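You operate a simulated robot arm through the tools that you are given. There is no shell and no other tool.

You are at the controls of a simulated robot arm. One attempt, no reset.

TASK
Set the controls near the lip before slide six. At the end: the station five breaths selector is turned to 0; the station five program selector is turned to 2; the station five seconds selector is turned to 20; the station five bar selector is turned to 100; whatever was shut is shut again. Leave all else as you found it, and nothing knocked over.

The check looks at the end state, three seconds after you hand in, the way a careful person would. Anything else that was tipped, shoved, dropped, spilled or broken makes it a failure.

THE ROBOT
A 7-joint arm with a three-finger gripper, fixed in place. Base frame: the origin is on the floor under the middle of its stand, x ahead of it, y to its left, z up; the work surface is at about z = 0.9. Units: m, rad, N and s.
It reaches about 1.342 m from its shoulder. Its first joint turns from -2.897 to 2.897 rad. Payload 2.69 kg.
Tool frame: the origin (TCP) lies between the finger pads and is the grasp point; the fingertips stand 0.03 m ahead of it; z points along the fingers, y is the line along which they close. The gripper opens to 0.128 m; its body begins 0.117 m behind the TCP.
Orientation is that of the tool frame in the base frame, as [roll, pitch, yaw] about the fixed x, y, z axes, in that order (R = Rz(yaw) Ry(pitch) Rx(roll)). With the fingers straight down and closing along the base's y, the tool's x points along the base's -x, its y along +y and its z along -z.

THE INTERFACE
- The arm moves only by the tool step_arm. Its argument "plan" is text: rows parted by semicolons, each of 6 numbers parted by spaces: the shift along the tool's x, y, z in m, then the turn, a rotation vector about the tool's x, y, z in rad. In form: x y z wx wy wz; .... A call has 1 to 20 rows; each row shifts and turns the commanded pose from where the row before left it, along the tool's axes as they then stand. "fingers" is the opening, from 0 (shut) to 1 (fully open), set as the call begins (left out, the last holds). A row lasts 0.2 s, in which the tool goes at most 0.05 m and 0.15 rad; a call with a longer step from one row to the next is refused whole, and so is a gripper value outside its range. Where a pose cannot be reached the arm comes as near as it can. A force on the tool above 40 N (or 10 N above the force at the start of the call, whichever is more), or a blocked arm, ends the call early, and 0.2 s more pass. Each finger travels about 0.127 m/s and halts on what it meets, pressing with about 36 N; the grip force reading is that of the motor and also rises with nothing between the fingers. The clock runs only during rows and for 0.2 s after the last one: add rows that do not move to give the fingers time. The reply holds the time, the measured pose of the TCP, the force on the tool along the base axes, the opening and the grip force, in the units named above and with some noise, with the torque about the TCP (base axes, N m) and any sound that the robot's microphone picked up.
- Cameras (640 x 400 px; columns grow to the right, rows downward): "scene" is fixed at [0.0492, -0.6502, 1.8476]; the picture's right is [0.61, -0.79, 0.00], its down [-0.34, -0.26, -0.90] and it looks along [0.72, 0.55, -0.43] (base axes); focal length 337 px, centre (320, 200). "wrist" rides on the gripper at [0.058, 0.054, -0.131] in the tool frame; the picture's right is [-0.68, 0.74, 0.00], its down [-0.62, -0.57, -0.55] and it looks along [-0.40, -0.37, 0.84] (tool axes); focal length 234 px, centre (320, 200). There is no depth. A picture from a camera that has moved, and an enlarged one, comes with that camera's place and axes in the base frame and with its lens.
- capture(camera): a new picture of that camera. The clock stands still meanwhile.
- slide_trunk(by): moves the trunk up (or, below 0, down) by that many m; the arm rides with it, the base frame stays. It gives what a move gives, with no picture.
- zoom(camera, box): a new picture of the part [left, top, right, bottom] of that camera's present view, enlarged. The clock stands still meanwhile.
- job_done(): hands the job in; it is judged then, once.

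Places have to be worked out from the pictures, the camera data and where the tool is seen. Open the gripper and draw the arm clear of the work before you hand the job in, unless the task says otherwise.

The tools are called after "Emit:" as name(argument=value, ...) on one line, values as JSON. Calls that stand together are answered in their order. step_arm: Moves the arm, as the interface text tells. Its arguments: {"type":"object","properties":{"plan":{"type":"string"},"fingers":{"type":"number"}},"required":["plan"]} The other tools are called the same way: slide_trunk (by) moves the trunk up or down; capture (camera) takes a picture; zoom (camera, box) takes an enlarged picture of a part of a camera's view; job_done () hands the job in.

At the start:

```text
clock: 0.0
ee_pos: [0.4813, -0.0399, 1.4571]
tool_rot: [-3.141, 0.002, -3.142]
ft_force: [-0.1, 0.3, 0.2]
moment: [0.04, -0.03, -0.05]
grip_width: 0.1282
grasp_force: 0.1
trunk travel left (down, up): [-0.175, 0.175]
```

scene: 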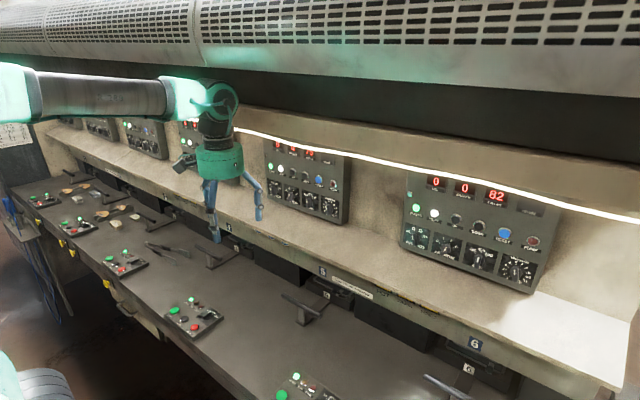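
wrist: 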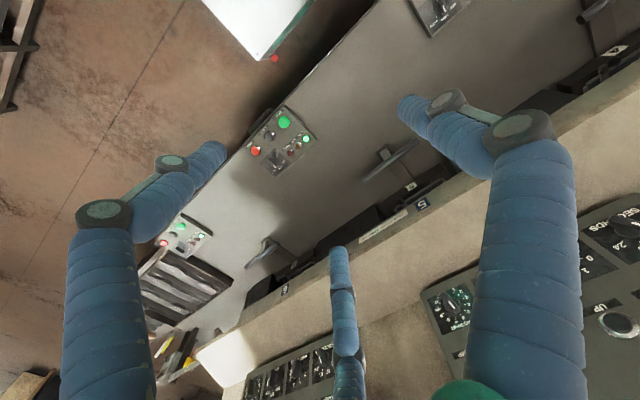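

I'll start by looking closely at the panels and labels before moving anything.

Emit:
zoom(camera="scene", box=[380, 150, 580, 300])

Emit:
zoom(camera="scene", box=[240, 130, 360, 230])

Emit:
zoom(camera="scene", box=[180, 220, 340, 340])

Emit:
zoom(camera="scene", box=[260, 240, 500, 400])

Emit:
zoom(camera="wrist", box=[400, 160, 640, 400])

Emit:
zoom(camera="wrist", box=[220, 80, 460, 260])

```text
2.67 times, centred on (480, 225) of scene
camera zoom: at [0.0492, -0.6502, 1.8476], right [0.61, -0.79, 0.0], down [-0.34, -0.26, -0.9], along [0.72, 0.55, -0.43], focal length 900 px, centre (-107, 133)
```

zoom: 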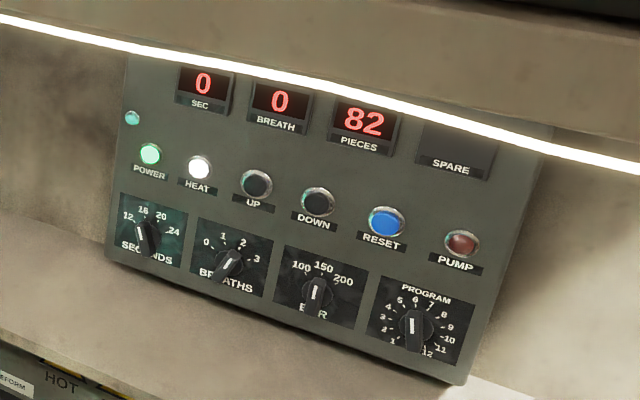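

```text
4.00 times, centred on (300, 180) of scene
camera zoom: at [0.0492, -0.6502, 1.8476], right [0.61, -0.79, 0.0], down [-0.34, -0.26, -0.9], along [0.72, 0.55, -0.43], focal length 1350 px, centre (400, 280)
```

zoom: 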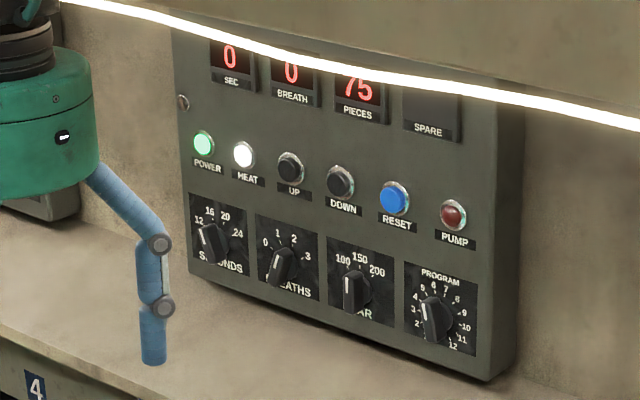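

```text
3.33 times, centred on (260, 280) of scene
camera zoom: at [0.0492, -0.6502, 1.8476], right [0.61, -0.79, 0.0], down [-0.34, -0.26, -0.9], along [0.72, 0.55, -0.43], focal length 1125 px, centre (520, -67)
```

zoom: 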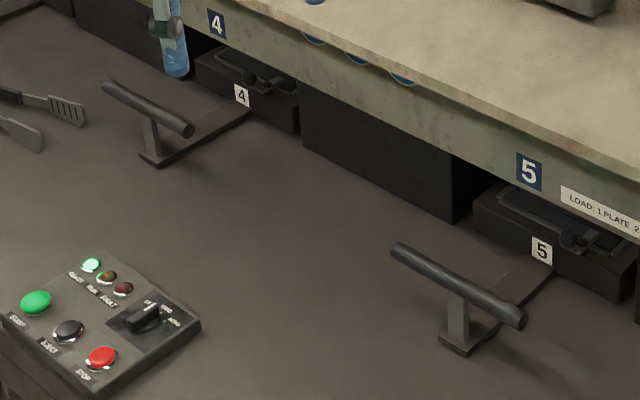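

```text
2.50 times, centred on (380, 320) of scene
camera zoom: at [0.0492, -0.6502, 1.8476], right [0.61, -0.79, 0.0], down [-0.34, -0.26, -0.9], along [0.72, 0.55, -0.43], focal length 844 px, centre (170, -100)
```

zoom: 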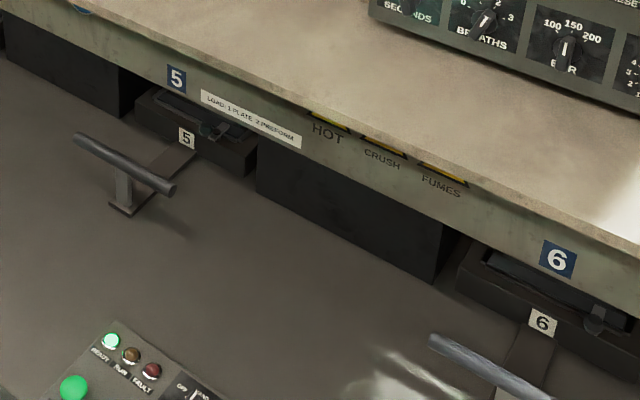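

```text
1.67 times, centred on (520, 280) of wrist
camera zoom: at [0.4227, 0.0119, 1.59], right [0.68, 0.74, 0.0], down [0.62, -0.57, 0.55], along [0.4, -0.37, -0.84], focal length 390 px, centre (-13, 67)
```

zoom: 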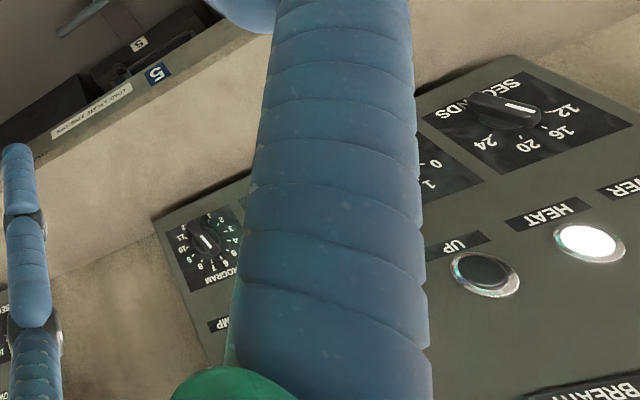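

```text
2.22 times, centred on (340, 170) of wrist
camera zoom: at [0.4227, 0.0119, 1.59], right [0.68, 0.74, 0.0], down [0.62, -0.57, 0.55], along [0.4, -0.37, -0.84], focal length 520 px, centre (276, 267)
```

zoom: 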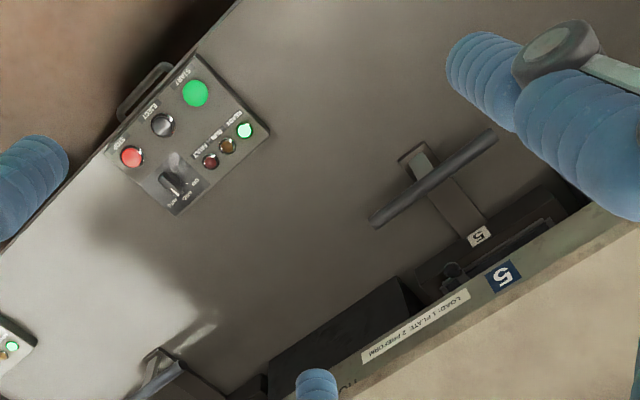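

Panel with the counter 75 appears to sit about (0.85, 0.05, 1.35), above the "5" lip label at y≈-0.03. I'll rotate the tool slowly toward the wall (about tool y) for a frontal view, well away from everything.

Emit:
step_arm(plan="0 0 0 0 -0.15 0; 0 0 0 0 -0.15 0; 0 0 0 0 -0.15 0; 0 0 0 0 -0.15 0; 0 0 0 0 -0.15 0")

```text
clock: 1.2
ee_pos: [0.4802, -0.0396, 1.4581]
tool_rot: [3.141, 0.752, 3.141]
ft_force: [-0.3, -0.6, 0.1]
moment: [0.0, 0.01, 0.04]
grip_width: 0.1282
grasp_force: 0.1
trunk travel left (down, up): [-0.175, 0.175]
```

The rotation is going as expected; I continue until the tool points straight at the wall (+x), then look.

Emit:
step_arm(plan="0 0 0 0 -0.15 0; 0 0 0 0 -0.15 0; 0 0 0 0 -0.15 0; 0 0 0 0 -0.15 0; 0 0 0 0 -0.15 0; 0 0 0 0 -0.07 0; 0 0 0 0 0 0")

Emit:
capture(camera="wrist")

Emit:
capture(camera="scene")

```text
clock: 2.8
ee_pos: [0.4815, -0.0395, 1.4569]
tool_rot: [-2.997, 1.568, -2.998]
ft_force: [0.7, -1.0, -0.2]
moment: [0.01, -0.05, -0.02]
grip_width: 0.1279
grasp_force: 0.0
trunk travel left (down, up): [-0.175, 0.175]
```

```text
taken
camera wrist: at [0.3508, 0.0117, 1.4006], right [0.0, 0.74, 0.68], down [-0.55, -0.57, 0.62], along [0.84, -0.37, 0.4], focal length 234 px, centre (320, 200)
```

wrist: 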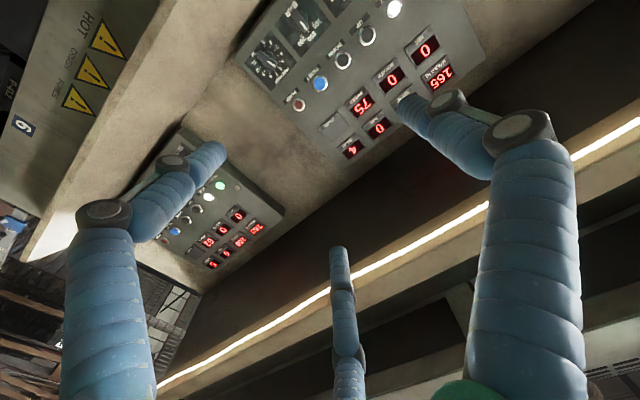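

```text
taken
```

scene: 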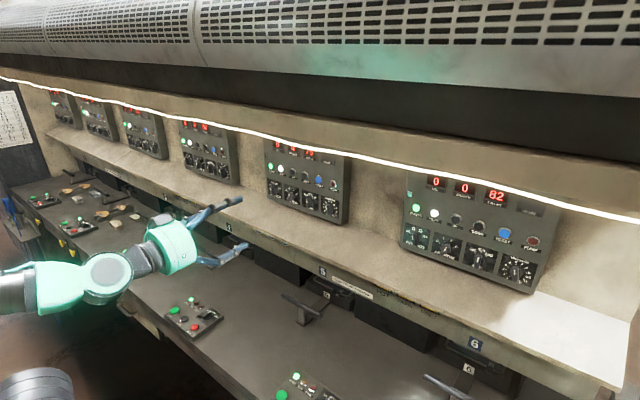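

The upper rows of displays are now visible. I zoom in on both panels to read them.

Emit:
zoom(camera="wrist", box=[230, 0, 490, 170])

Emit:
zoom(camera="wrist", box=[130, 130, 290, 290])

Emit:
zoom(camera="wrist", box=[0, 0, 160, 160])

Emit:
zoom(camera="scene", box=[50, 80, 250, 200])

```text
2.35 times, centred on (360, 85) of wrist
camera zoom: at [0.3508, 0.0117, 1.4006], right [0.0, 0.74, 0.68], down [-0.55, -0.57, 0.62], along [0.84, -0.37, 0.4], focal length 551 px, centre (226, 471)
```

zoom: 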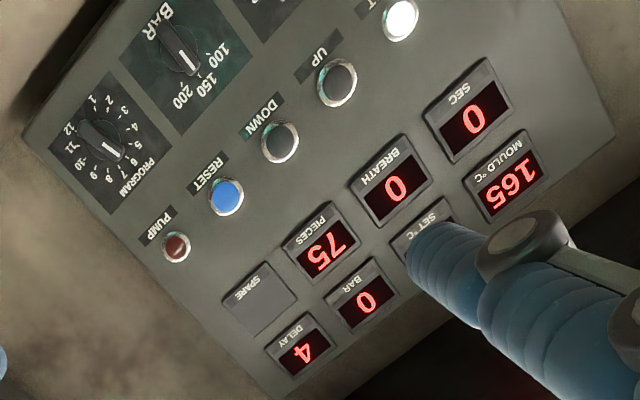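

```text
2.50 times, centred on (210, 210) of wrist
camera zoom: at [0.3508, 0.0117, 1.4006], right [0.0, 0.74, 0.68], down [-0.55, -0.57, 0.62], along [0.84, -0.37, 0.4], focal length 585 px, centre (595, 175)
```

zoom: 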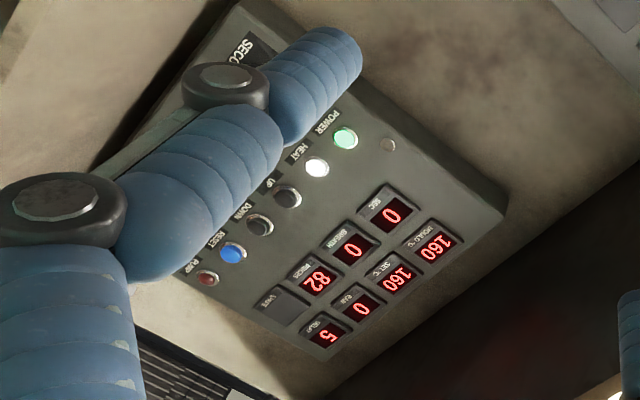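

```text
2.50 times, centred on (80, 80) of wrist
camera zoom: at [0.3508, 0.0117, 1.4006], right [0.0, 0.74, 0.68], down [-0.55, -0.57, 0.62], along [0.84, -0.37, 0.4], focal length 585 px, centre (920, 500)
```

zoom: 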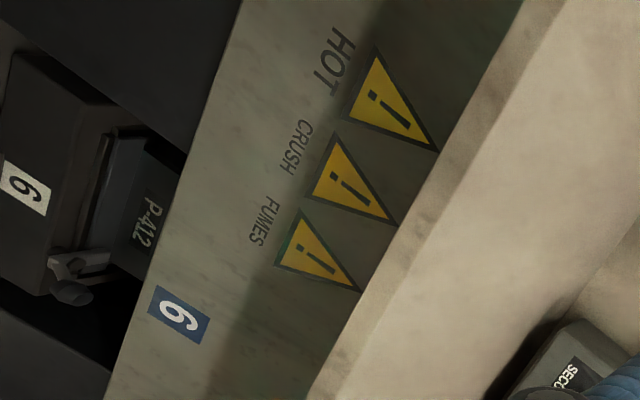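

```text
3.20 times, centred on (150, 140) of scene
camera zoom: at [0.0492, -0.6502, 1.8476], right [0.61, -0.79, 0.0], down [-0.34, -0.26, -0.9], along [0.72, 0.55, -0.43], focal length 1080 px, centre (864, 392)
```

zoom: 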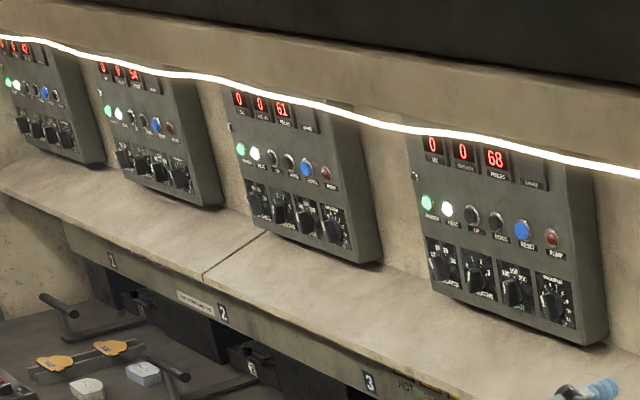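

Six panels (47…82 in steps of 7) line up one per lip label 1–6, so the panel with PIECES 75 (centre y≈0.055, lip label 5 at y≈-0.03) is station five. Now I close the fingers in free space to learn their shape when shut.

Emit:
step_arm(plan="0 0 0 0 0 0; 0 0 0 0 0 0; 0 0 0 0 0 0", fingers=0)

Emit:
capture(camera="wrist")

Emit:
zoom(camera="scene", box=[100, 160, 280, 300])

```text
clock: 3.6
ee_pos: [0.4811, -0.04, 1.4581]
tool_rot: [3.055, 1.568, 3.057]
ft_force: [-0.1, -0.4, -0.3]
moment: [-0.03, -0.04, -0.01]
grip_width: 0.0018
grasp_force: 31.2
trunk travel left (down, up): [-0.175, 0.175]
```

```text
taken
camera wrist: at [0.3497, 0.0119, 1.4011], right [0.0, 0.74, 0.68], down [-0.55, -0.57, 0.62], along [0.84, -0.37, 0.4], focal length 234 px, centre (320, 200)
```

wrist: 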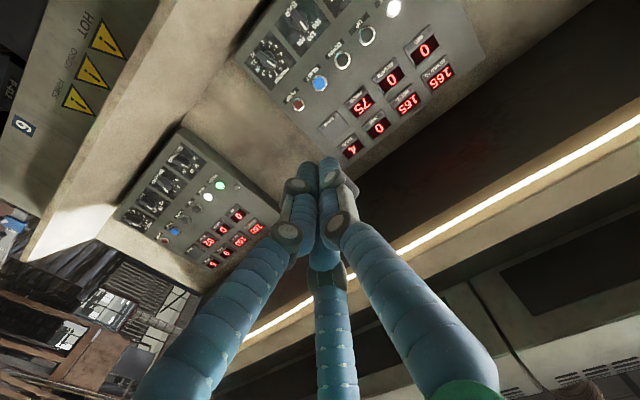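

```text
2.86 times, centred on (190, 230) of scene
camera zoom: at [0.0492, -0.6502, 1.8476], right [0.61, -0.79, 0.0], down [-0.34, -0.26, -0.9], along [0.72, 0.55, -0.43], focal length 964 px, centre (691, 114)
```

zoom: 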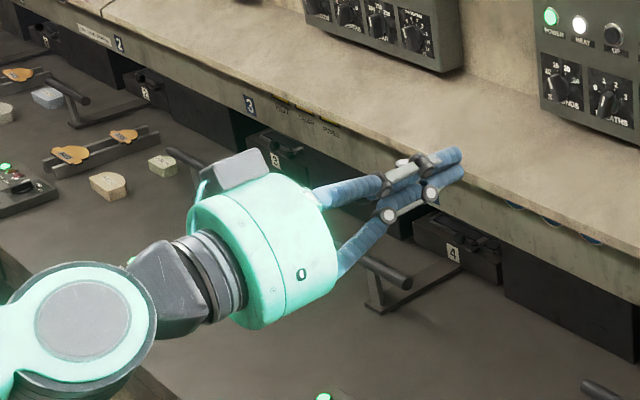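

The three fingers close radially to the centre, so a part-open approach around one knob is feasible. I move to about 0.2 m in front of the PROGRAM knob (≈(0.85, -0.072, 1.347)) with fingers part open for a close look.

Emit:
step_arm(plan="0.0194 -0.006 0.034 0 0 0; 0.0194 -0.006 0.034 0 0 0; 0.0194 -0.006 0.034 0 0 0; 0.0194 -0.006 0.034 0 0 0; 0.0194 -0.006 0.034 0 0 0; 0 0 0 0 0 0", fingers=0.5)

Emit:
capture(camera="wrist")

Emit:
capture(camera="scene")

```text
clock: 5.0
ee_pos: [0.6536, -0.0672, 1.3597]
tool_rot: [3.054, 1.567, 3.054]
ft_force: [1.4, -0.7, -1.2]
moment: [0.01, -0.09, 0.03]
grip_width: 0.0642
grasp_force: 0.0
trunk travel left (down, up): [-0.175, 0.175]
```

```text
taken
camera wrist: at [0.5224, -0.0155, 1.3024], right [0.0, 0.74, 0.68], down [-0.55, -0.57, 0.62], along [0.84, -0.37, 0.4], focal length 234 px, centre (320, 200)
```

wrist: 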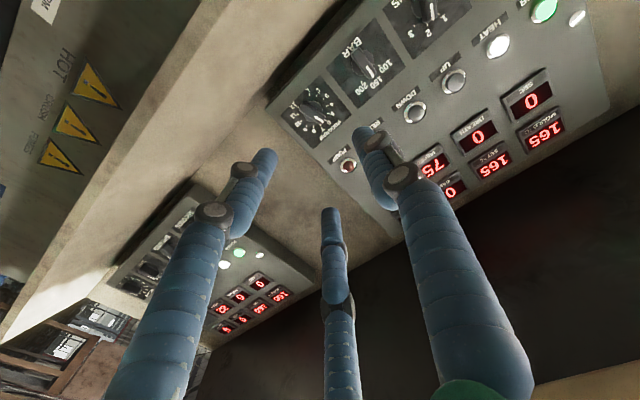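

```text
taken
```

scene: 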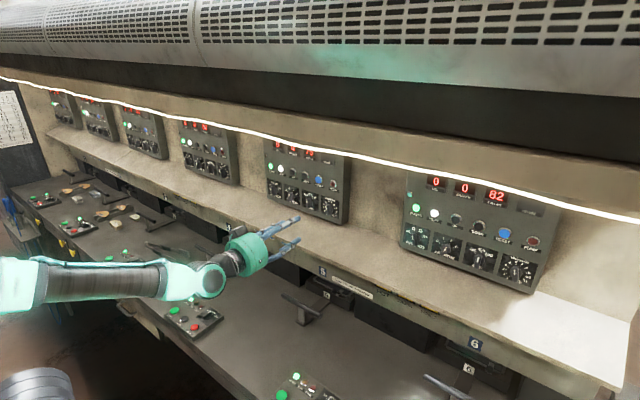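

My estimate of the PROGRAM knob agrees from this third viewpoint. I zoom to see the dials' current settings.

Emit:
zoom(camera="wrist", box=[260, 0, 480, 150])

Emit:
zoom(camera="scene", box=[255, 170, 355, 232])

Emit:
zoom(camera="wrist", box=[0, 0, 240, 200])

```text
2.67 times, centred on (370, 75) of wrist
camera zoom: at [0.5224, -0.0155, 1.3024], right [0.0, 0.74, 0.68], down [-0.55, -0.57, 0.62], along [0.84, -0.37, 0.4], focal length 624 px, centre (187, 533)
```

zoom: 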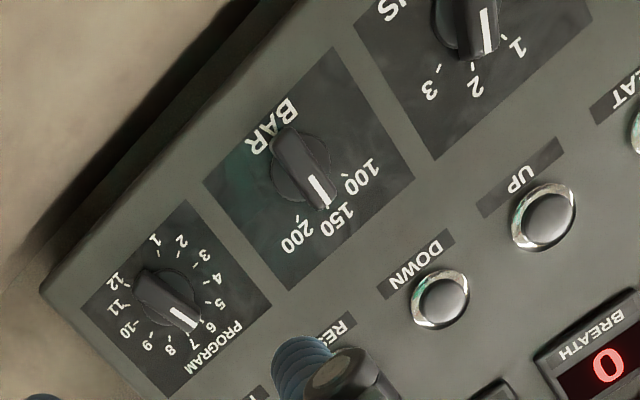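

```text
6.40 times, centred on (305, 201) of scene
camera zoom: at [0.0492, -0.6502, 1.8476], right [0.61, -0.79, 0.0], down [-0.34, -0.26, -0.9], along [0.72, 0.55, -0.43], focal length 2160 px, centre (416, 194)
```

zoom: 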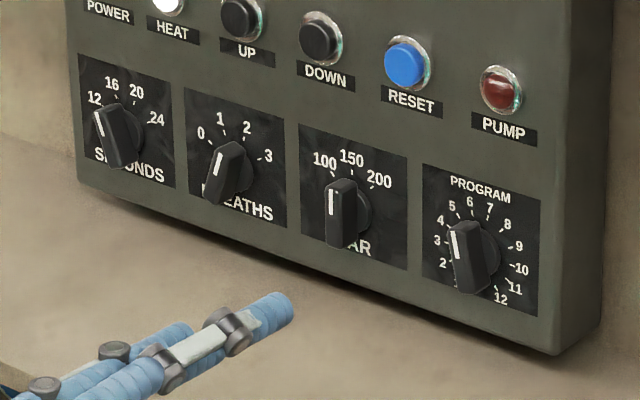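

```text
2.00 times, centred on (120, 100) of wrist
camera zoom: at [0.5224, -0.0155, 1.3024], right [0.0, 0.74, 0.68], down [-0.55, -0.57, 0.62], along [0.84, -0.37, 0.4], focal length 468 px, centre (720, 400)
```

zoom: 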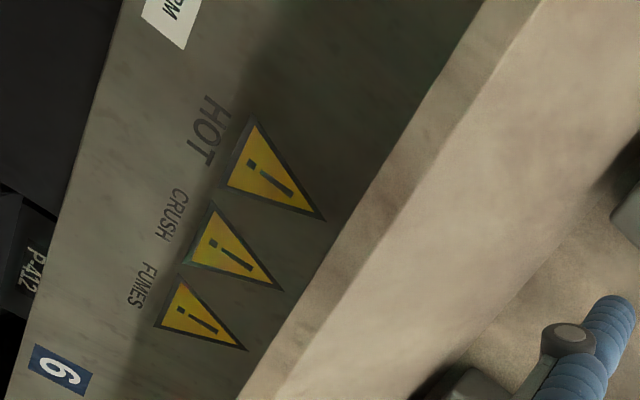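

Fingers at half-open sit ~0.04 m from the axis, which should fit between knobs (~0.086 m pitch). I shift to the panel centre and tilt so the wrist camera faces the panel squarely, to read pointers accurately.

Emit:
step_arm(plan="-0.012 0.04 0 0 0 0; -0.012 0.04 0 0 0 0; -0.012 0.04 0 0 0 0; 0 0 0 -0.098 0.106 0; 0 0 0 -0.098 0.106 0; 0 0 0 -0.098 0.106 0; 0 0 0 -0.097 0.105 0; 0 0 0 0 0 0")

Emit:
capture(camera="wrist")

```text
clock: 6.8
ee_pos: [0.6531, -0.0219, 1.3814]
tool_rot: [2.941, 1.147, -2.947]
ft_force: [-0.3, 0.2, -0.3]
moment: [0.02, -0.02, 0.01]
grip_width: 0.064
grasp_force: 0.0
out of reach, approached as far as the arm can: row 1, 2, 3
trunk travel left (down, up): [-0.175, 0.175]
```

```text
taken
camera wrist: at [0.4988, -0.0274, 1.3878], right [0.0, 0.74, 0.68], down [0.0, -0.68, 0.74], along [1.0, 0.0, 0.0], focal length 234 px, centre (320, 200)
```

wrist: 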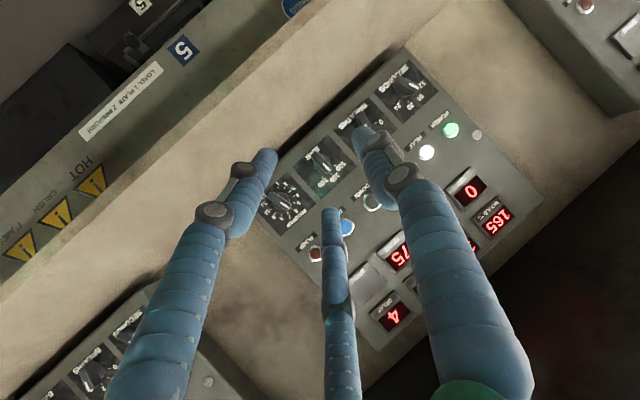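

The arm hit a reach limit sideways in that orientation (stopped at y≈-0.022). First I read the dials from this frontal view.

Emit:
zoom(camera="wrist", box=[230, 30, 470, 280])

Emit:
zoom(camera="wrist", box=[330, 50, 450, 150])

Emit:
zoom(camera="wrist", box=[250, 120, 370, 240])

```text
1.60 times, centred on (350, 155) of wrist
camera zoom: at [0.4988, -0.0274, 1.3878], right [0.0, 0.74, 0.68], down [0.0, -0.68, 0.74], along [1.0, 0.0, 0.0], focal length 375 px, centre (272, 272)
```

zoom: 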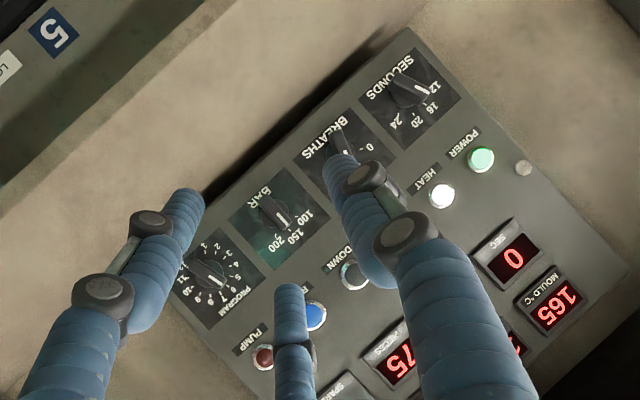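

```text
4.00 times, centred on (390, 100) of wrist
camera zoom: at [0.4988, -0.0274, 1.3878], right [0.0, 0.74, 0.68], down [0.0, -0.68, 0.74], along [1.0, 0.0, 0.0], focal length 937 px, centre (40, 600)
```

zoom: 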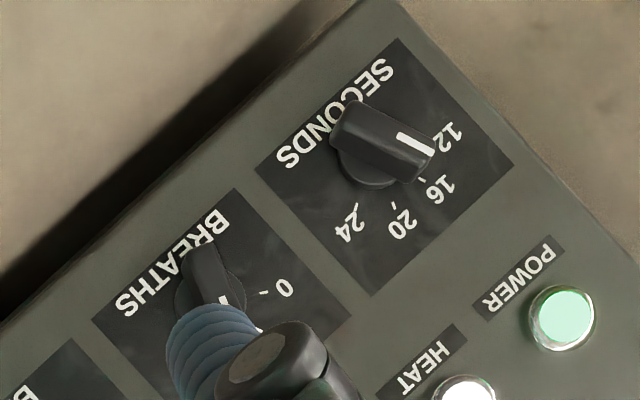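

```text
3.33 times, centred on (310, 180) of wrist
camera zoom: at [0.4988, -0.0274, 1.3878], right [0.0, 0.74, 0.68], down [0.0, -0.68, 0.74], along [1.0, 0.0, 0.0], focal length 781 px, centre (353, 267)
```

zoom: 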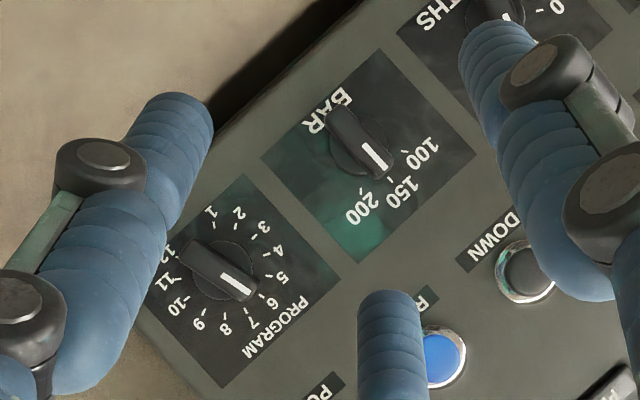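

Readings so far: SECONDS ≈16, BREATHS ≈2, BAR ≈150, PROGRAM =6. I check the arm's posture in the scene view to understand the reach limit.

Emit:
capture(camera="scene")

```text
taken
```

scene: 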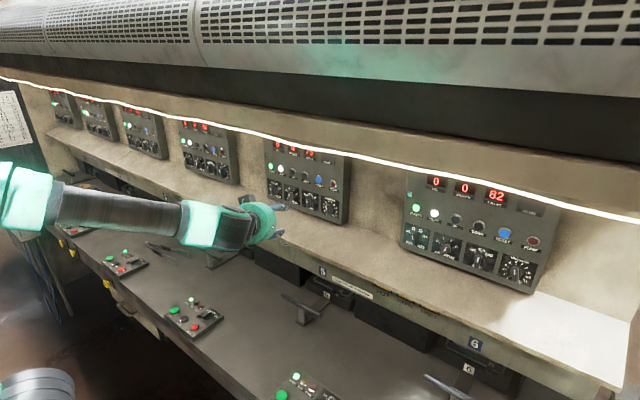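

The forearm comes in from the left, which explains the limit. I undo the tilt and move in front of the PROGRAM knob at x≈0.70, then check orientation.

Emit:
step_arm(plan="0 0 0 0.097 -0.105 0; 0 0 0 0.098 -0.106 0; 0 0 0 0.098 -0.106 0; 0 0 0 0.098 -0.106 0; 0.0165 -0.025 0.025 0 0 0; 0.0165 -0.025 0.025 0 0 0; 0 0 0 0 0 0")

Emit:
capture(camera="wrist")

```text
clock: 8.4
ee_pos: [0.7014, -0.0826, 1.3529]
tool_rot: [3.02, 1.567, 3.019]
ft_force: [0.0, -0.9, -0.5]
moment: [-0.04, -0.11, 0.07]
grip_width: 0.064
grasp_force: 0.2
out of reach, approached as far as the arm can: row 4
trunk travel left (down, up): [-0.175, 0.175]
```

```text
taken
camera wrist: at [0.569, -0.03, 1.2958], right [0.0, 0.74, 0.68], down [-0.55, -0.57, 0.62], along [0.84, -0.37, 0.4], focal length 234 px, centre (320, 200)
```

wrist: 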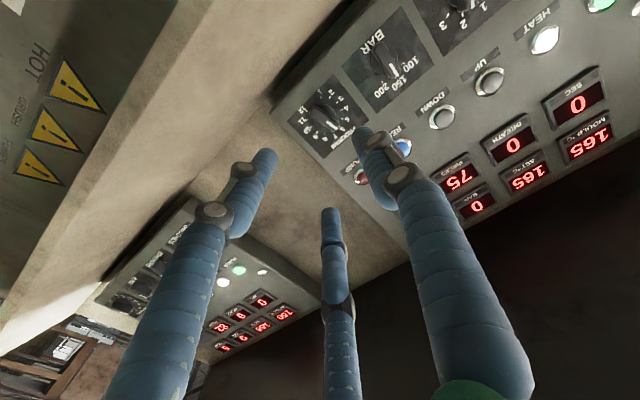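

Now in free space I test how far the tool can roll counter-clockwise about its axis (needed ≈ -2.1 rad total for PROGRAM).

Emit:
step_arm(plan="0 0 0 0 0 -0.15; 0 0 0 0 0 -0.15; 0 0 0 0 0 -0.15; 0 0 0 0 0 -0.15; 0 0 0 0 0 -0.15; 0 0 0 0 0 -0.15; 0 0 0 0 0 -0.15; 0 0 0 0 0 -0.15; 0 0 0 0 0 -0.15; 0 0 0 0 0 -0.15; 0 0 0 0 0 -0.15; 0 0 0 0 0 -0.15; 0 0 0 0 0 -0.15; 0 0 0 0 0 -0.15; 0 0 0 0 0 0")

Emit:
capture(camera="wrist")

Emit:
capture(camera="scene")

```text
clock: 11.2
ee_pos: [0.6197, -0.1075, 1.6155]
tool_rot: [-1.615, -0.368, -1.572]
ft_force: [1.1, 1.9, -8.5]
moment: [0.12, -0.44, -0.14]
grip_width: 0.0603
grasp_force: 0.0
out of reach, approached as far as the arm can: row 2, 3, 4, 5, 6, 7, 8, 9, 10, 11, 12, 13, 14
trunk travel left (down, up): [-0.175, 0.175]
stopped in row 14: the force on the tool passed its limit at 60 N (the readings are from after the stop); the commanded pose is now the measured one
```

```text
taken
camera wrist: at [0.4863, -0.1811, 1.5939], right [-0.03, 0.37, -0.93], down [-0.52, 0.79, 0.33], along [0.85, 0.5, 0.17], focal length 234 px, centre (320, 200)
```

wrist: 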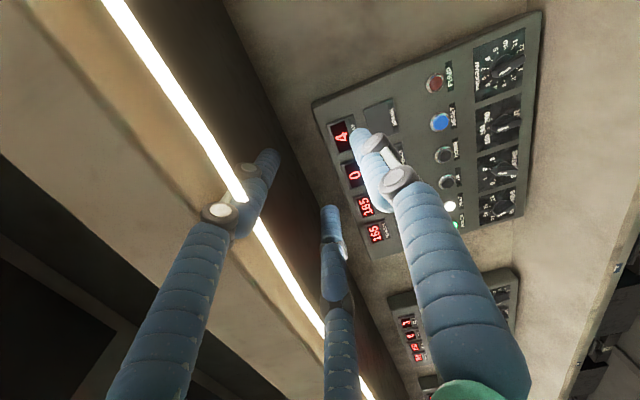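

```text
taken
```

scene: 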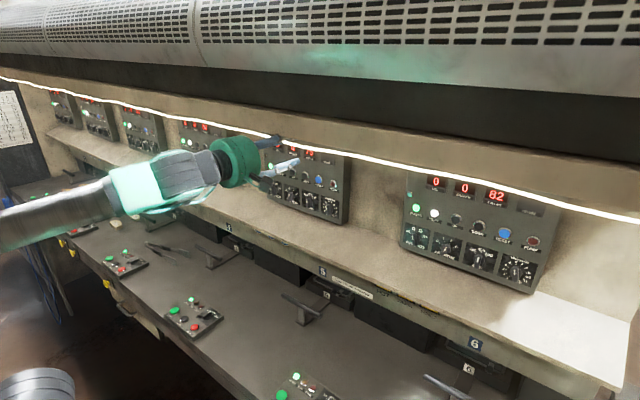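

That roll ran out of reach and the arm drifted up until a finger touched the hood/light strip — I must stop and retreat gently: tool y now points mostly down and tool z forward, so I move down and back.

Emit:
step_arm(plan="0 0.015 -0.01 0 0 0; 0 0.03 -0.03 0 0 0; 0 0.03 -0.035 0 0 0; 0 0.02 -0.04 0 0 0; 0 0 0 0 0 0")

Emit:
capture(camera="scene")

Emit:
capture(camera="wrist")

```text
clock: 12.4
ee_pos: [0.6163, -0.1105, 1.6152]
tool_rot: [-1.618, -0.368, -1.577]
ft_force: [-0.1, -0.1, 0.0]
moment: [-0.01, -0.02, 0.02]
grip_width: 0.0638
grasp_force: 0.1
out of reach, approached as far as the arm can: row 1, 2, 3, 4
trunk travel left (down, up): [-0.175, 0.175]
```

```text
taken
```

scene: 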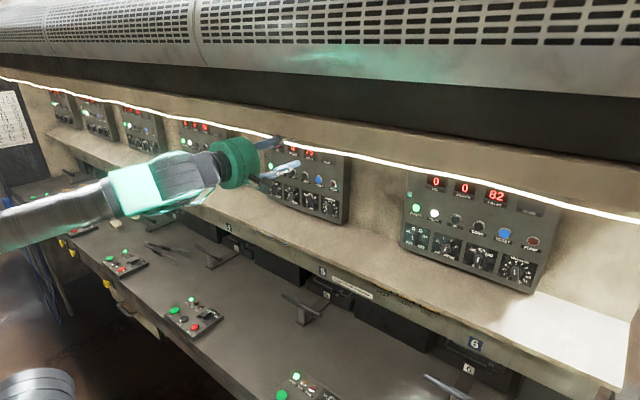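

```text
taken
camera wrist: at [0.483, -0.1831, 1.5922], right [-0.03, 0.37, -0.93], down [-0.52, 0.79, 0.33], along [0.85, 0.49, 0.16], focal length 234 px, centre (320, 200)
```

wrist: 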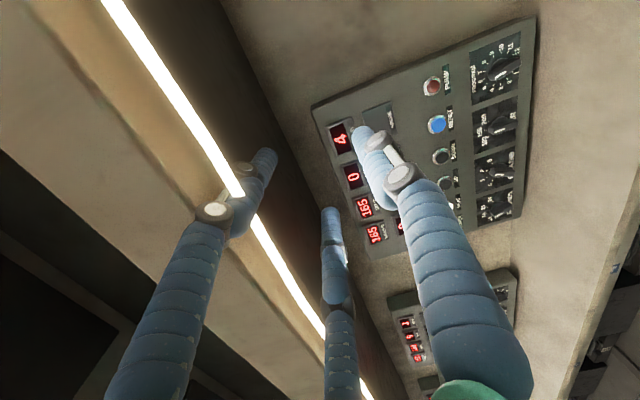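

Force is zero now but the arm is stuck at a joint limit in this roll. I unwind the roll a little (clockwise), which should free it, keeping an eye on force.

Emit:
step_arm(plan="0 0 0 0 0 0.1; 0 0 0 0 0 0.1; 0 0 0 0 0 0.1; 0 0 0 0 0 0")

```text
clock: 13.4
ee_pos: [0.6167, -0.1099, 1.6137]
tool_rot: [-1.607, -0.07, -1.586]
ft_force: [-0.5, -0.5, 0.2]
moment: [0.04, -0.02, 0.0]
grip_width: 0.0642
grasp_force: 0.0
trunk travel left (down, up): [-0.175, 0.175]
```

It moves freely again. Now I back away from the hood and lower.

Emit:
step_arm(plan="0 0 -0.02 0 0 0; 0 0.01 -0.04 0 0 0; 0 0.03 -0.03 0 0 0; 0 0 0 0 0 0")

```text
clock: 14.4
ee_pos: [0.5262, -0.1053, 1.5872]
tool_rot: [-1.62, -0.066, -1.587]
ft_force: [0.4, 0.3, 1.0]
moment: [-0.02, 0.01, -0.02]
grip_width: 0.0639
grasp_force: 0.0
out of reach, approached as far as the arm can: row 3
trunk travel left (down, up): [-0.175, 0.175]
```

Clear of the hood at x≈0.53. I roll clockwise back in place in this open space.

Emit:
step_arm(plan="0 0 0 0 0 0.15; 0 0 0 0 0 0.15; 0 0 0 0 0 0.15; 0 0 0 0 0 0.15; 0 0 0 0 0 0.15; 0 0 0 0 0 0.15; 0 0 0 0 0 0")

Emit:
capture(camera="scene")

```text
clock: 16.1
ee_pos: [0.5266, -0.108, 1.5885]
tool_rot: [-1.624, 0.831, -1.628]
ft_force: [-1.1, 0.9, 1.0]
moment: [0.02, 0.0, 0.01]
grip_width: 0.0641
grasp_force: 0.1
trunk travel left (down, up): [-0.175, 0.175]
```

```text
taken
```

scene: 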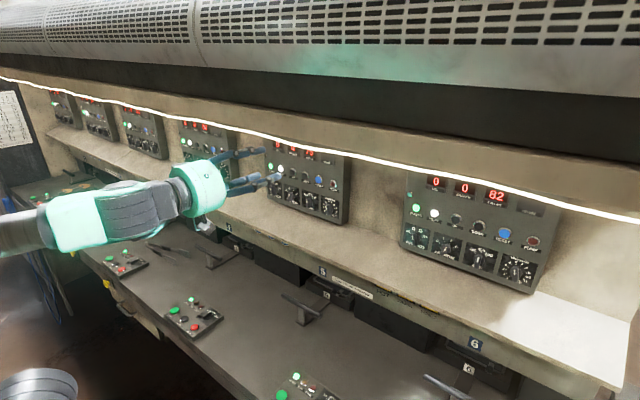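

Strip and panel look undisturbed. Clockwise roll seems to have range, so I continue clockwise here in open space toward the flipped (180°) grip orientation.

Emit:
step_arm(plan="0 0 0 0 0 0.15; 0 0 0 0 0 0.15; 0 0 0 0 0 0.15; 0 0 0 0 0 0.15; 0 0 0 0 0 0.15; 0 0 0 0 0 0.15; 0 0 0 0 0 0.15; 0 0 0 0 0 0.15; 0 0 0 0 0 0.15; 0 0 0 0 0 0.15; 0 0 0 0 0 0")

```text
clock: 18.4
ee_pos: [0.5261, -0.1067, 1.588]
tool_rot: [1.622, 0.81, 1.592]
ft_force: [0.1, -0.7, -0.5]
moment: [0.01, 0.03, -0.02]
grip_width: 0.064
grasp_force: 0.0
trunk travel left (down, up): [-0.175, 0.175]
```

No reach problems so far (roll ≈ +44°). Continue clockwise toward ≈ +166°.

Emit:
step_arm(plan="0 0 0 0 0 0.15; 0 0 0 0 0 0.15; 0 0 0 0 0 0.15; 0 0 0 0 0 0.15; 0 0 0 0 0 0.15; 0 0 0 0 0 0.15; 0 0 0 0 0 0.15; 0 0 0 0 0 0.15; 0 0 0 0 0 0.15; 0 0 0 0 0 0.15; 0 0 0 0 0 0.15; 0 0 0 0 0 0.15; 0 0 0 0 0 0.15; 0 0 0 0 0 0.15; 0 0 0 0 0 0")

Emit:
capture(camera="wrist")

Emit:
capture(camera="scene")

```text
clock: 21.6
ee_pos: [0.527, -0.1067, 1.5878]
tool_rot: [1.703, -1.287, 1.426]
ft_force: [0.6, 0.5, 0.5]
moment: [0.01, 0.02, 0.0]
grip_width: 0.0638
grasp_force: 0.1
trunk travel left (down, up): [-0.175, 0.175]
```

```text
taken
camera wrist: at [0.3978, -0.1414, 1.6651], right [-0.03, -0.9, -0.44], down [-0.57, 0.38, -0.73], along [0.82, 0.23, -0.52], focal length 234 px, centre (320, 200)
```

wrist: 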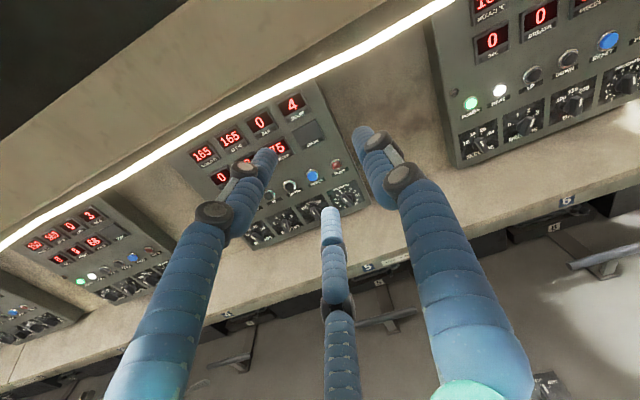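

```text
taken
```

scene: 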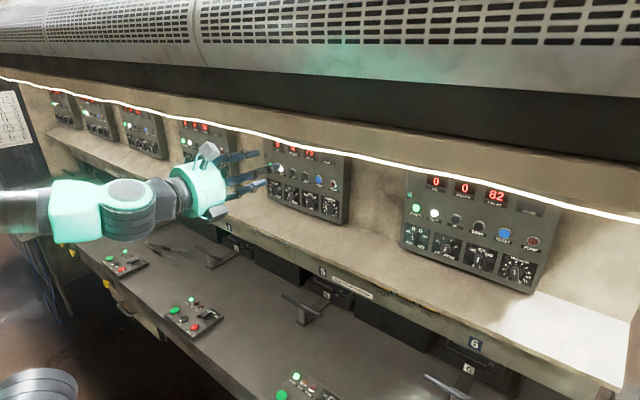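

Now the camera is upright above the tool and roll ≈ +164°, nearly matching the PROGRAM bar's tilt. I correct the small tilt and move down/forward to ≈(0.68, -0.072, 1.40).

Emit:
step_arm(plan="0 0 0 0.007 0.0405 0.043; -0.0291 -0.013 0.0255 0 0 0; -0.0291 -0.013 0.0255 0 0 0; -0.0291 -0.013 0.0255 0 0 0; -0.0291 -0.013 0.0255 0 0 0; -0.0291 -0.013 0.0255 0 0 0; -0.0291 -0.013 0.0255 0 0 0; 0 0 0 0 0 0")

Emit:
capture(camera="wrist")

Emit:
capture(camera="scene")

```text
clock: 23.4
ee_pos: [0.6812, -0.0738, 1.396]
tool_rot: [1.573, -1.33, 1.57]
ft_force: [1.1, -0.2, -1.1]
moment: [0.02, -0.07, 0.01]
grip_width: 0.0639
grasp_force: 0.0
trunk travel left (down, up): [-0.175, 0.175]
```

```text
taken
camera wrist: at [0.5494, -0.1133, 1.4675], right [0.0, -0.88, -0.48], down [-0.55, 0.4, -0.73], along [0.84, 0.26, -0.48], focal length 234 px, centre (320, 200)
```

wrist: 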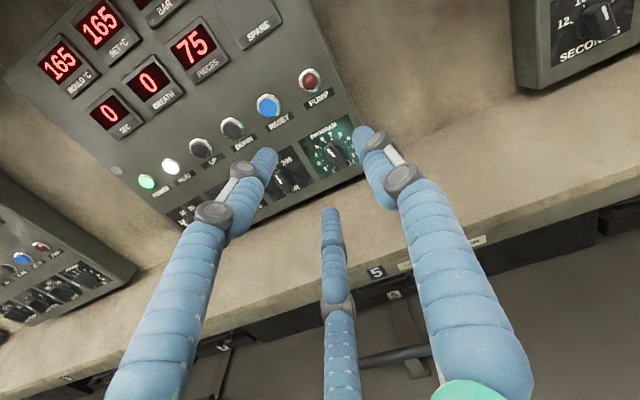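

```text
taken
```

scene: 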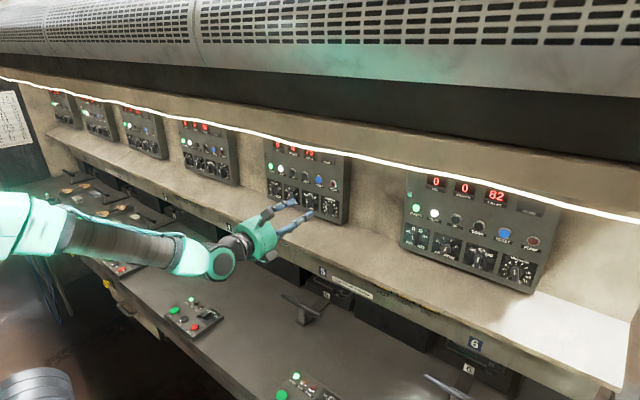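

Good, reachable. I zoom on the dials from this nicer viewpoint to refine positions and current settings.

Emit:
zoom(camera="wrist", box=[260, 90, 380, 210])

Emit:
zoom(camera="scene", box=[255, 170, 355, 232])

```text
3.33 times, centred on (320, 150) of wrist
camera zoom: at [0.5494, -0.1133, 1.4675], right [0.0, -0.88, -0.48], down [-0.55, 0.4, -0.73], along [0.84, 0.26, -0.48], focal length 781 px, centre (320, 367)
```

zoom: 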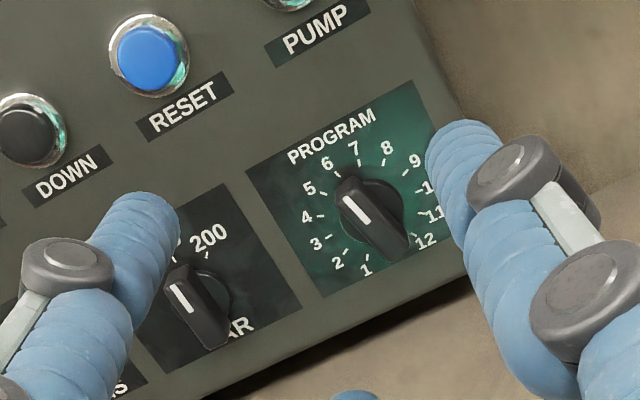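

```text
6.40 times, centred on (305, 201) of scene
camera zoom: at [0.0492, -0.6502, 1.8476], right [0.61, -0.79, 0.0], down [-0.34, -0.26, -0.9], along [0.72, 0.55, -0.43], focal length 2160 px, centre (416, 194)
```

zoom: 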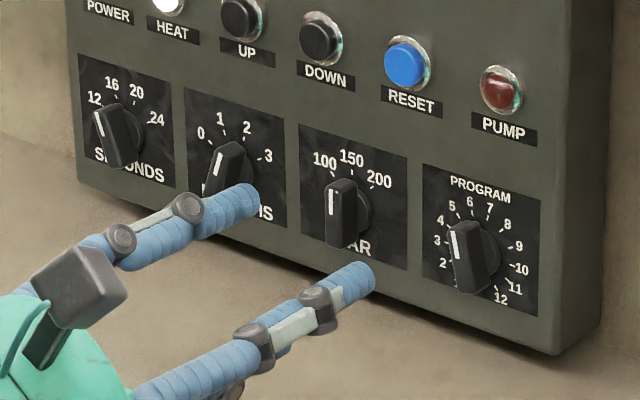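

Refined: panel face at X≈0.855, PROGRAM knob centre ≈(y -0.073, z 1.350), set at 6 with bar tilted ~14° left; bar ≈0.038 m long. I align in z and advance to x≈0.75.

Emit:
step_arm(plan="-0.0224 -0.0054 0.0345 0 0 0; -0.0224 -0.0054 0.0345 0 0 0; 0 0 0 0 0 0")

Emit:
capture(camera="wrist")

Emit:
zoom(camera="wrist", box=[240, 110, 400, 210])

Emit:
zoom(camera="scene", box=[255, 170, 355, 232])

```text
clock: 24.2
ee_pos: [0.7495, -0.0733, 1.3513]
tool_rot: [1.573, -1.33, 1.568]
ft_force: [0.6, 0.2, -0.9]
moment: [-0.02, -0.03, 0.0]
grip_width: 0.0642
grasp_force: 0.1
trunk travel left (down, up): [-0.175, 0.175]
```

```text
taken
camera wrist: at [0.6189, -0.1133, 1.4223], right [0.0, -0.88, -0.48], down [-0.55, 0.4, -0.73], along [0.84, 0.26, -0.48], focal length 234 px, centre (320, 200)
```

wrist: 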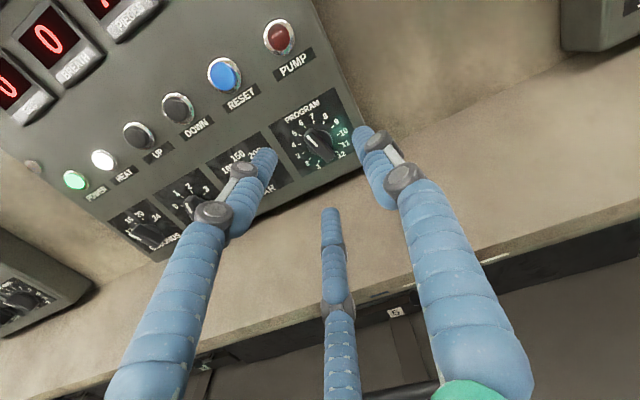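

```text
4.00 times, centred on (320, 160) of wrist
camera zoom: at [0.6189, -0.1133, 1.4223], right [0.0, -0.88, -0.48], down [-0.55, 0.4, -0.73], along [0.84, 0.26, -0.48], focal length 937 px, centre (320, 360)
```

zoom: 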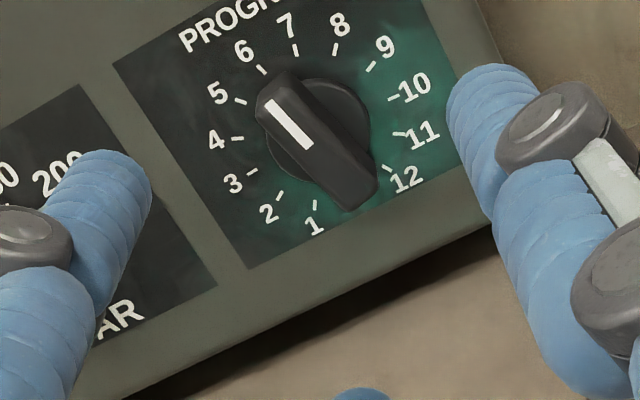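

```text
6.40 times, centred on (305, 201) of scene
camera zoom: at [0.0492, -0.6502, 1.8476], right [0.61, -0.79, 0.0], down [-0.34, -0.26, -0.9], along [0.72, 0.55, -0.43], focal length 2160 px, centre (416, 194)
```

zoom: 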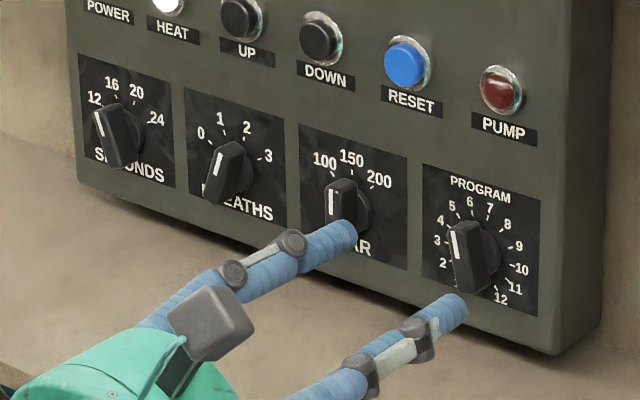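

The dial centre computes to (0.855, -0.074, 1.350) and the TCP is aligned with it (-0.073, 1.351). I advance along the axis to x≈0.80 and check force.

Emit:
step_arm(plan="0 0 0.025 0 0 0; 0 0 0.025 0 0 0; 0 0 0 0 0 0")

Emit:
capture(camera="wrist")

Emit:
zoom(camera="scene", box=[255, 170, 355, 232])

```text
clock: 25.1
ee_pos: [0.7986, -0.0732, 1.353]
tool_rot: [1.571, -1.33, 1.571]
ft_force: [0.8, 0.0, 0.2]
moment: [0.03, -0.03, -0.02]
grip_width: 0.064
grasp_force: 0.1
trunk travel left (down, up): [-0.175, 0.175]
```

```text
taken
camera wrist: at [0.6684, -0.1125, 1.4232], right [0.0, -0.88, -0.48], down [-0.55, 0.4, -0.73], along [0.84, 0.26, -0.48], focal length 234 px, centre (320, 200)
```

wrist: 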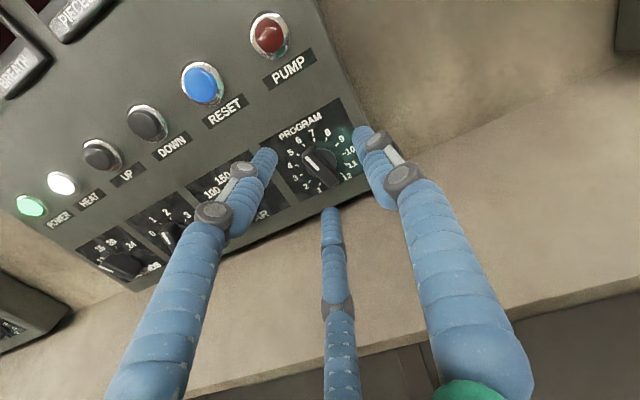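

```text
6.40 times, centred on (305, 201) of scene
camera zoom: at [0.0492, -0.6502, 1.8476], right [0.61, -0.79, 0.0], down [-0.34, -0.26, -0.9], along [0.72, 0.55, -0.43], focal length 2160 px, centre (416, 194)
```

zoom: 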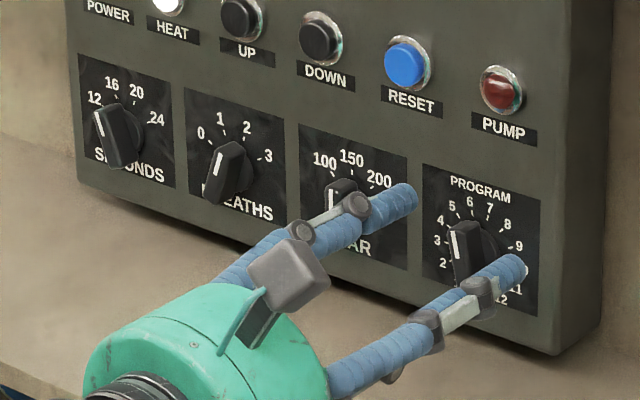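

Fingers straddle the knob well with zero force. I ease forward another 0.02 m in small steps.

Emit:
step_arm(plan="0 0 0.007 0 0 0; 0 0 0.007 0 0 0; 0 0 0.006 0 0 0; 0 0 0 0 0 0")

Emit:
capture(camera="wrist")

Emit:
zoom(camera="scene", box=[255, 170, 355, 232])

```text
clock: 26.1
ee_pos: [0.8193, -0.072, 1.3521]
tool_rot: [1.57, -1.33, 1.572]
ft_force: [-0.5, 0.4, 1.2]
moment: [0.06, 0.01, 0.01]
grip_width: 0.0639
grasp_force: 0.1
trunk travel left (down, up): [-0.175, 0.175]
```

```text
taken
camera wrist: at [0.6881, -0.1124, 1.4233], right [0.0, -0.88, -0.48], down [-0.55, 0.4, -0.73], along [0.84, 0.26, -0.48], focal length 234 px, centre (320, 200)
```

wrist: 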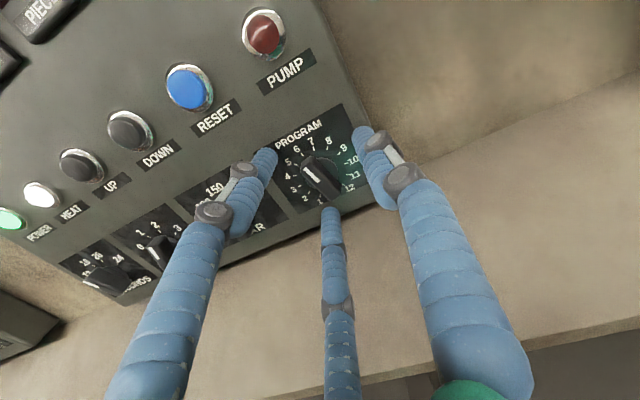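

```text
6.40 times, centred on (305, 201) of scene
camera zoom: at [0.0492, -0.6502, 1.8476], right [0.61, -0.79, 0.0], down [-0.34, -0.26, -0.9], along [0.72, 0.55, -0.43], focal length 2160 px, centre (416, 194)
```

zoom: 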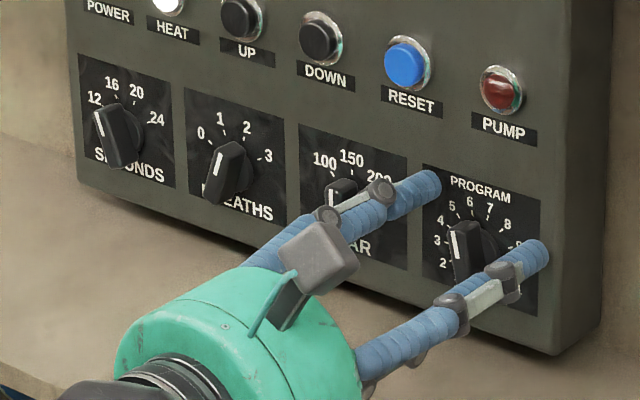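

Tips are within a few mm of the panel and there's no contact force. I close partially (0.3) to check centring around the bar before gripping.

Emit:
step_arm(plan="0 0 0 0 0 0; 0 0 0 0 0 0", fingers=0.3)

Emit:
zoom(camera="wrist", box=[240, 110, 400, 240])

```text
clock: 26.6
ee_pos: [0.8196, -0.0724, 1.3521]
tool_rot: [1.576, -1.331, 1.567]
ft_force: [-0.5, 3.4, -4.6]
moment: [0.07, 0.16, 0.03]
grip_width: 0.0417
grasp_force: 2.2
trunk travel left (down, up): [-0.175, 0.175]
```

```text
3.08 times, centred on (320, 175) of wrist
camera zoom: at [0.6882, -0.1122, 1.4225], right [0.0, -0.88, -0.48], down [-0.55, 0.4, -0.73], along [0.84, 0.26, -0.48], focal length 720 px, centre (320, 277)
```

zoom: 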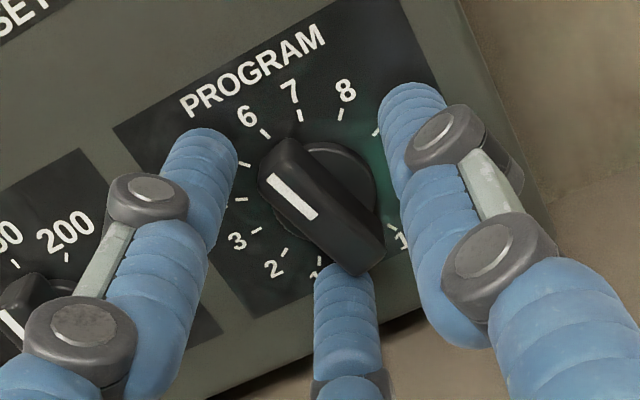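

The lower finger touched the bar's lower end first, so the TCP is ~2–3 mm high. I shift down slightly with the fingers eased, then close fully in the next call.

Emit:
step_arm(plan="-0.0025 -0.0006 0 0 0 0; 0 0 0 0 0 0", fingers=0.36)

Emit:
zoom(camera="wrist", box=[240, 110, 400, 240])

```text
clock: 27.2
ee_pos: [0.8186, -0.074, 1.3505]
tool_rot: [1.569, -1.33, 1.573]
ft_force: [0.1, 0.0, -0.1]
moment: [0.0, -0.02, 0.01]
grip_width: 0.0464
grasp_force: 0.1
trunk travel left (down, up): [-0.175, 0.175]
```

```text
3.08 times, centred on (320, 175) of wrist
camera zoom: at [0.6878, -0.1128, 1.4214], right [0.0, -0.88, -0.48], down [-0.55, 0.4, -0.73], along [0.84, 0.26, -0.48], focal length 720 px, centre (320, 277)
```

zoom: 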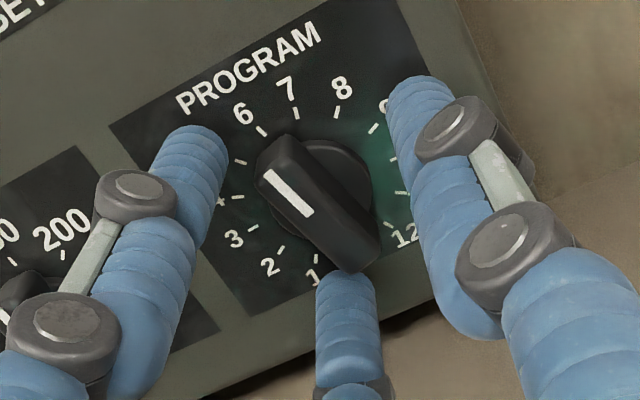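

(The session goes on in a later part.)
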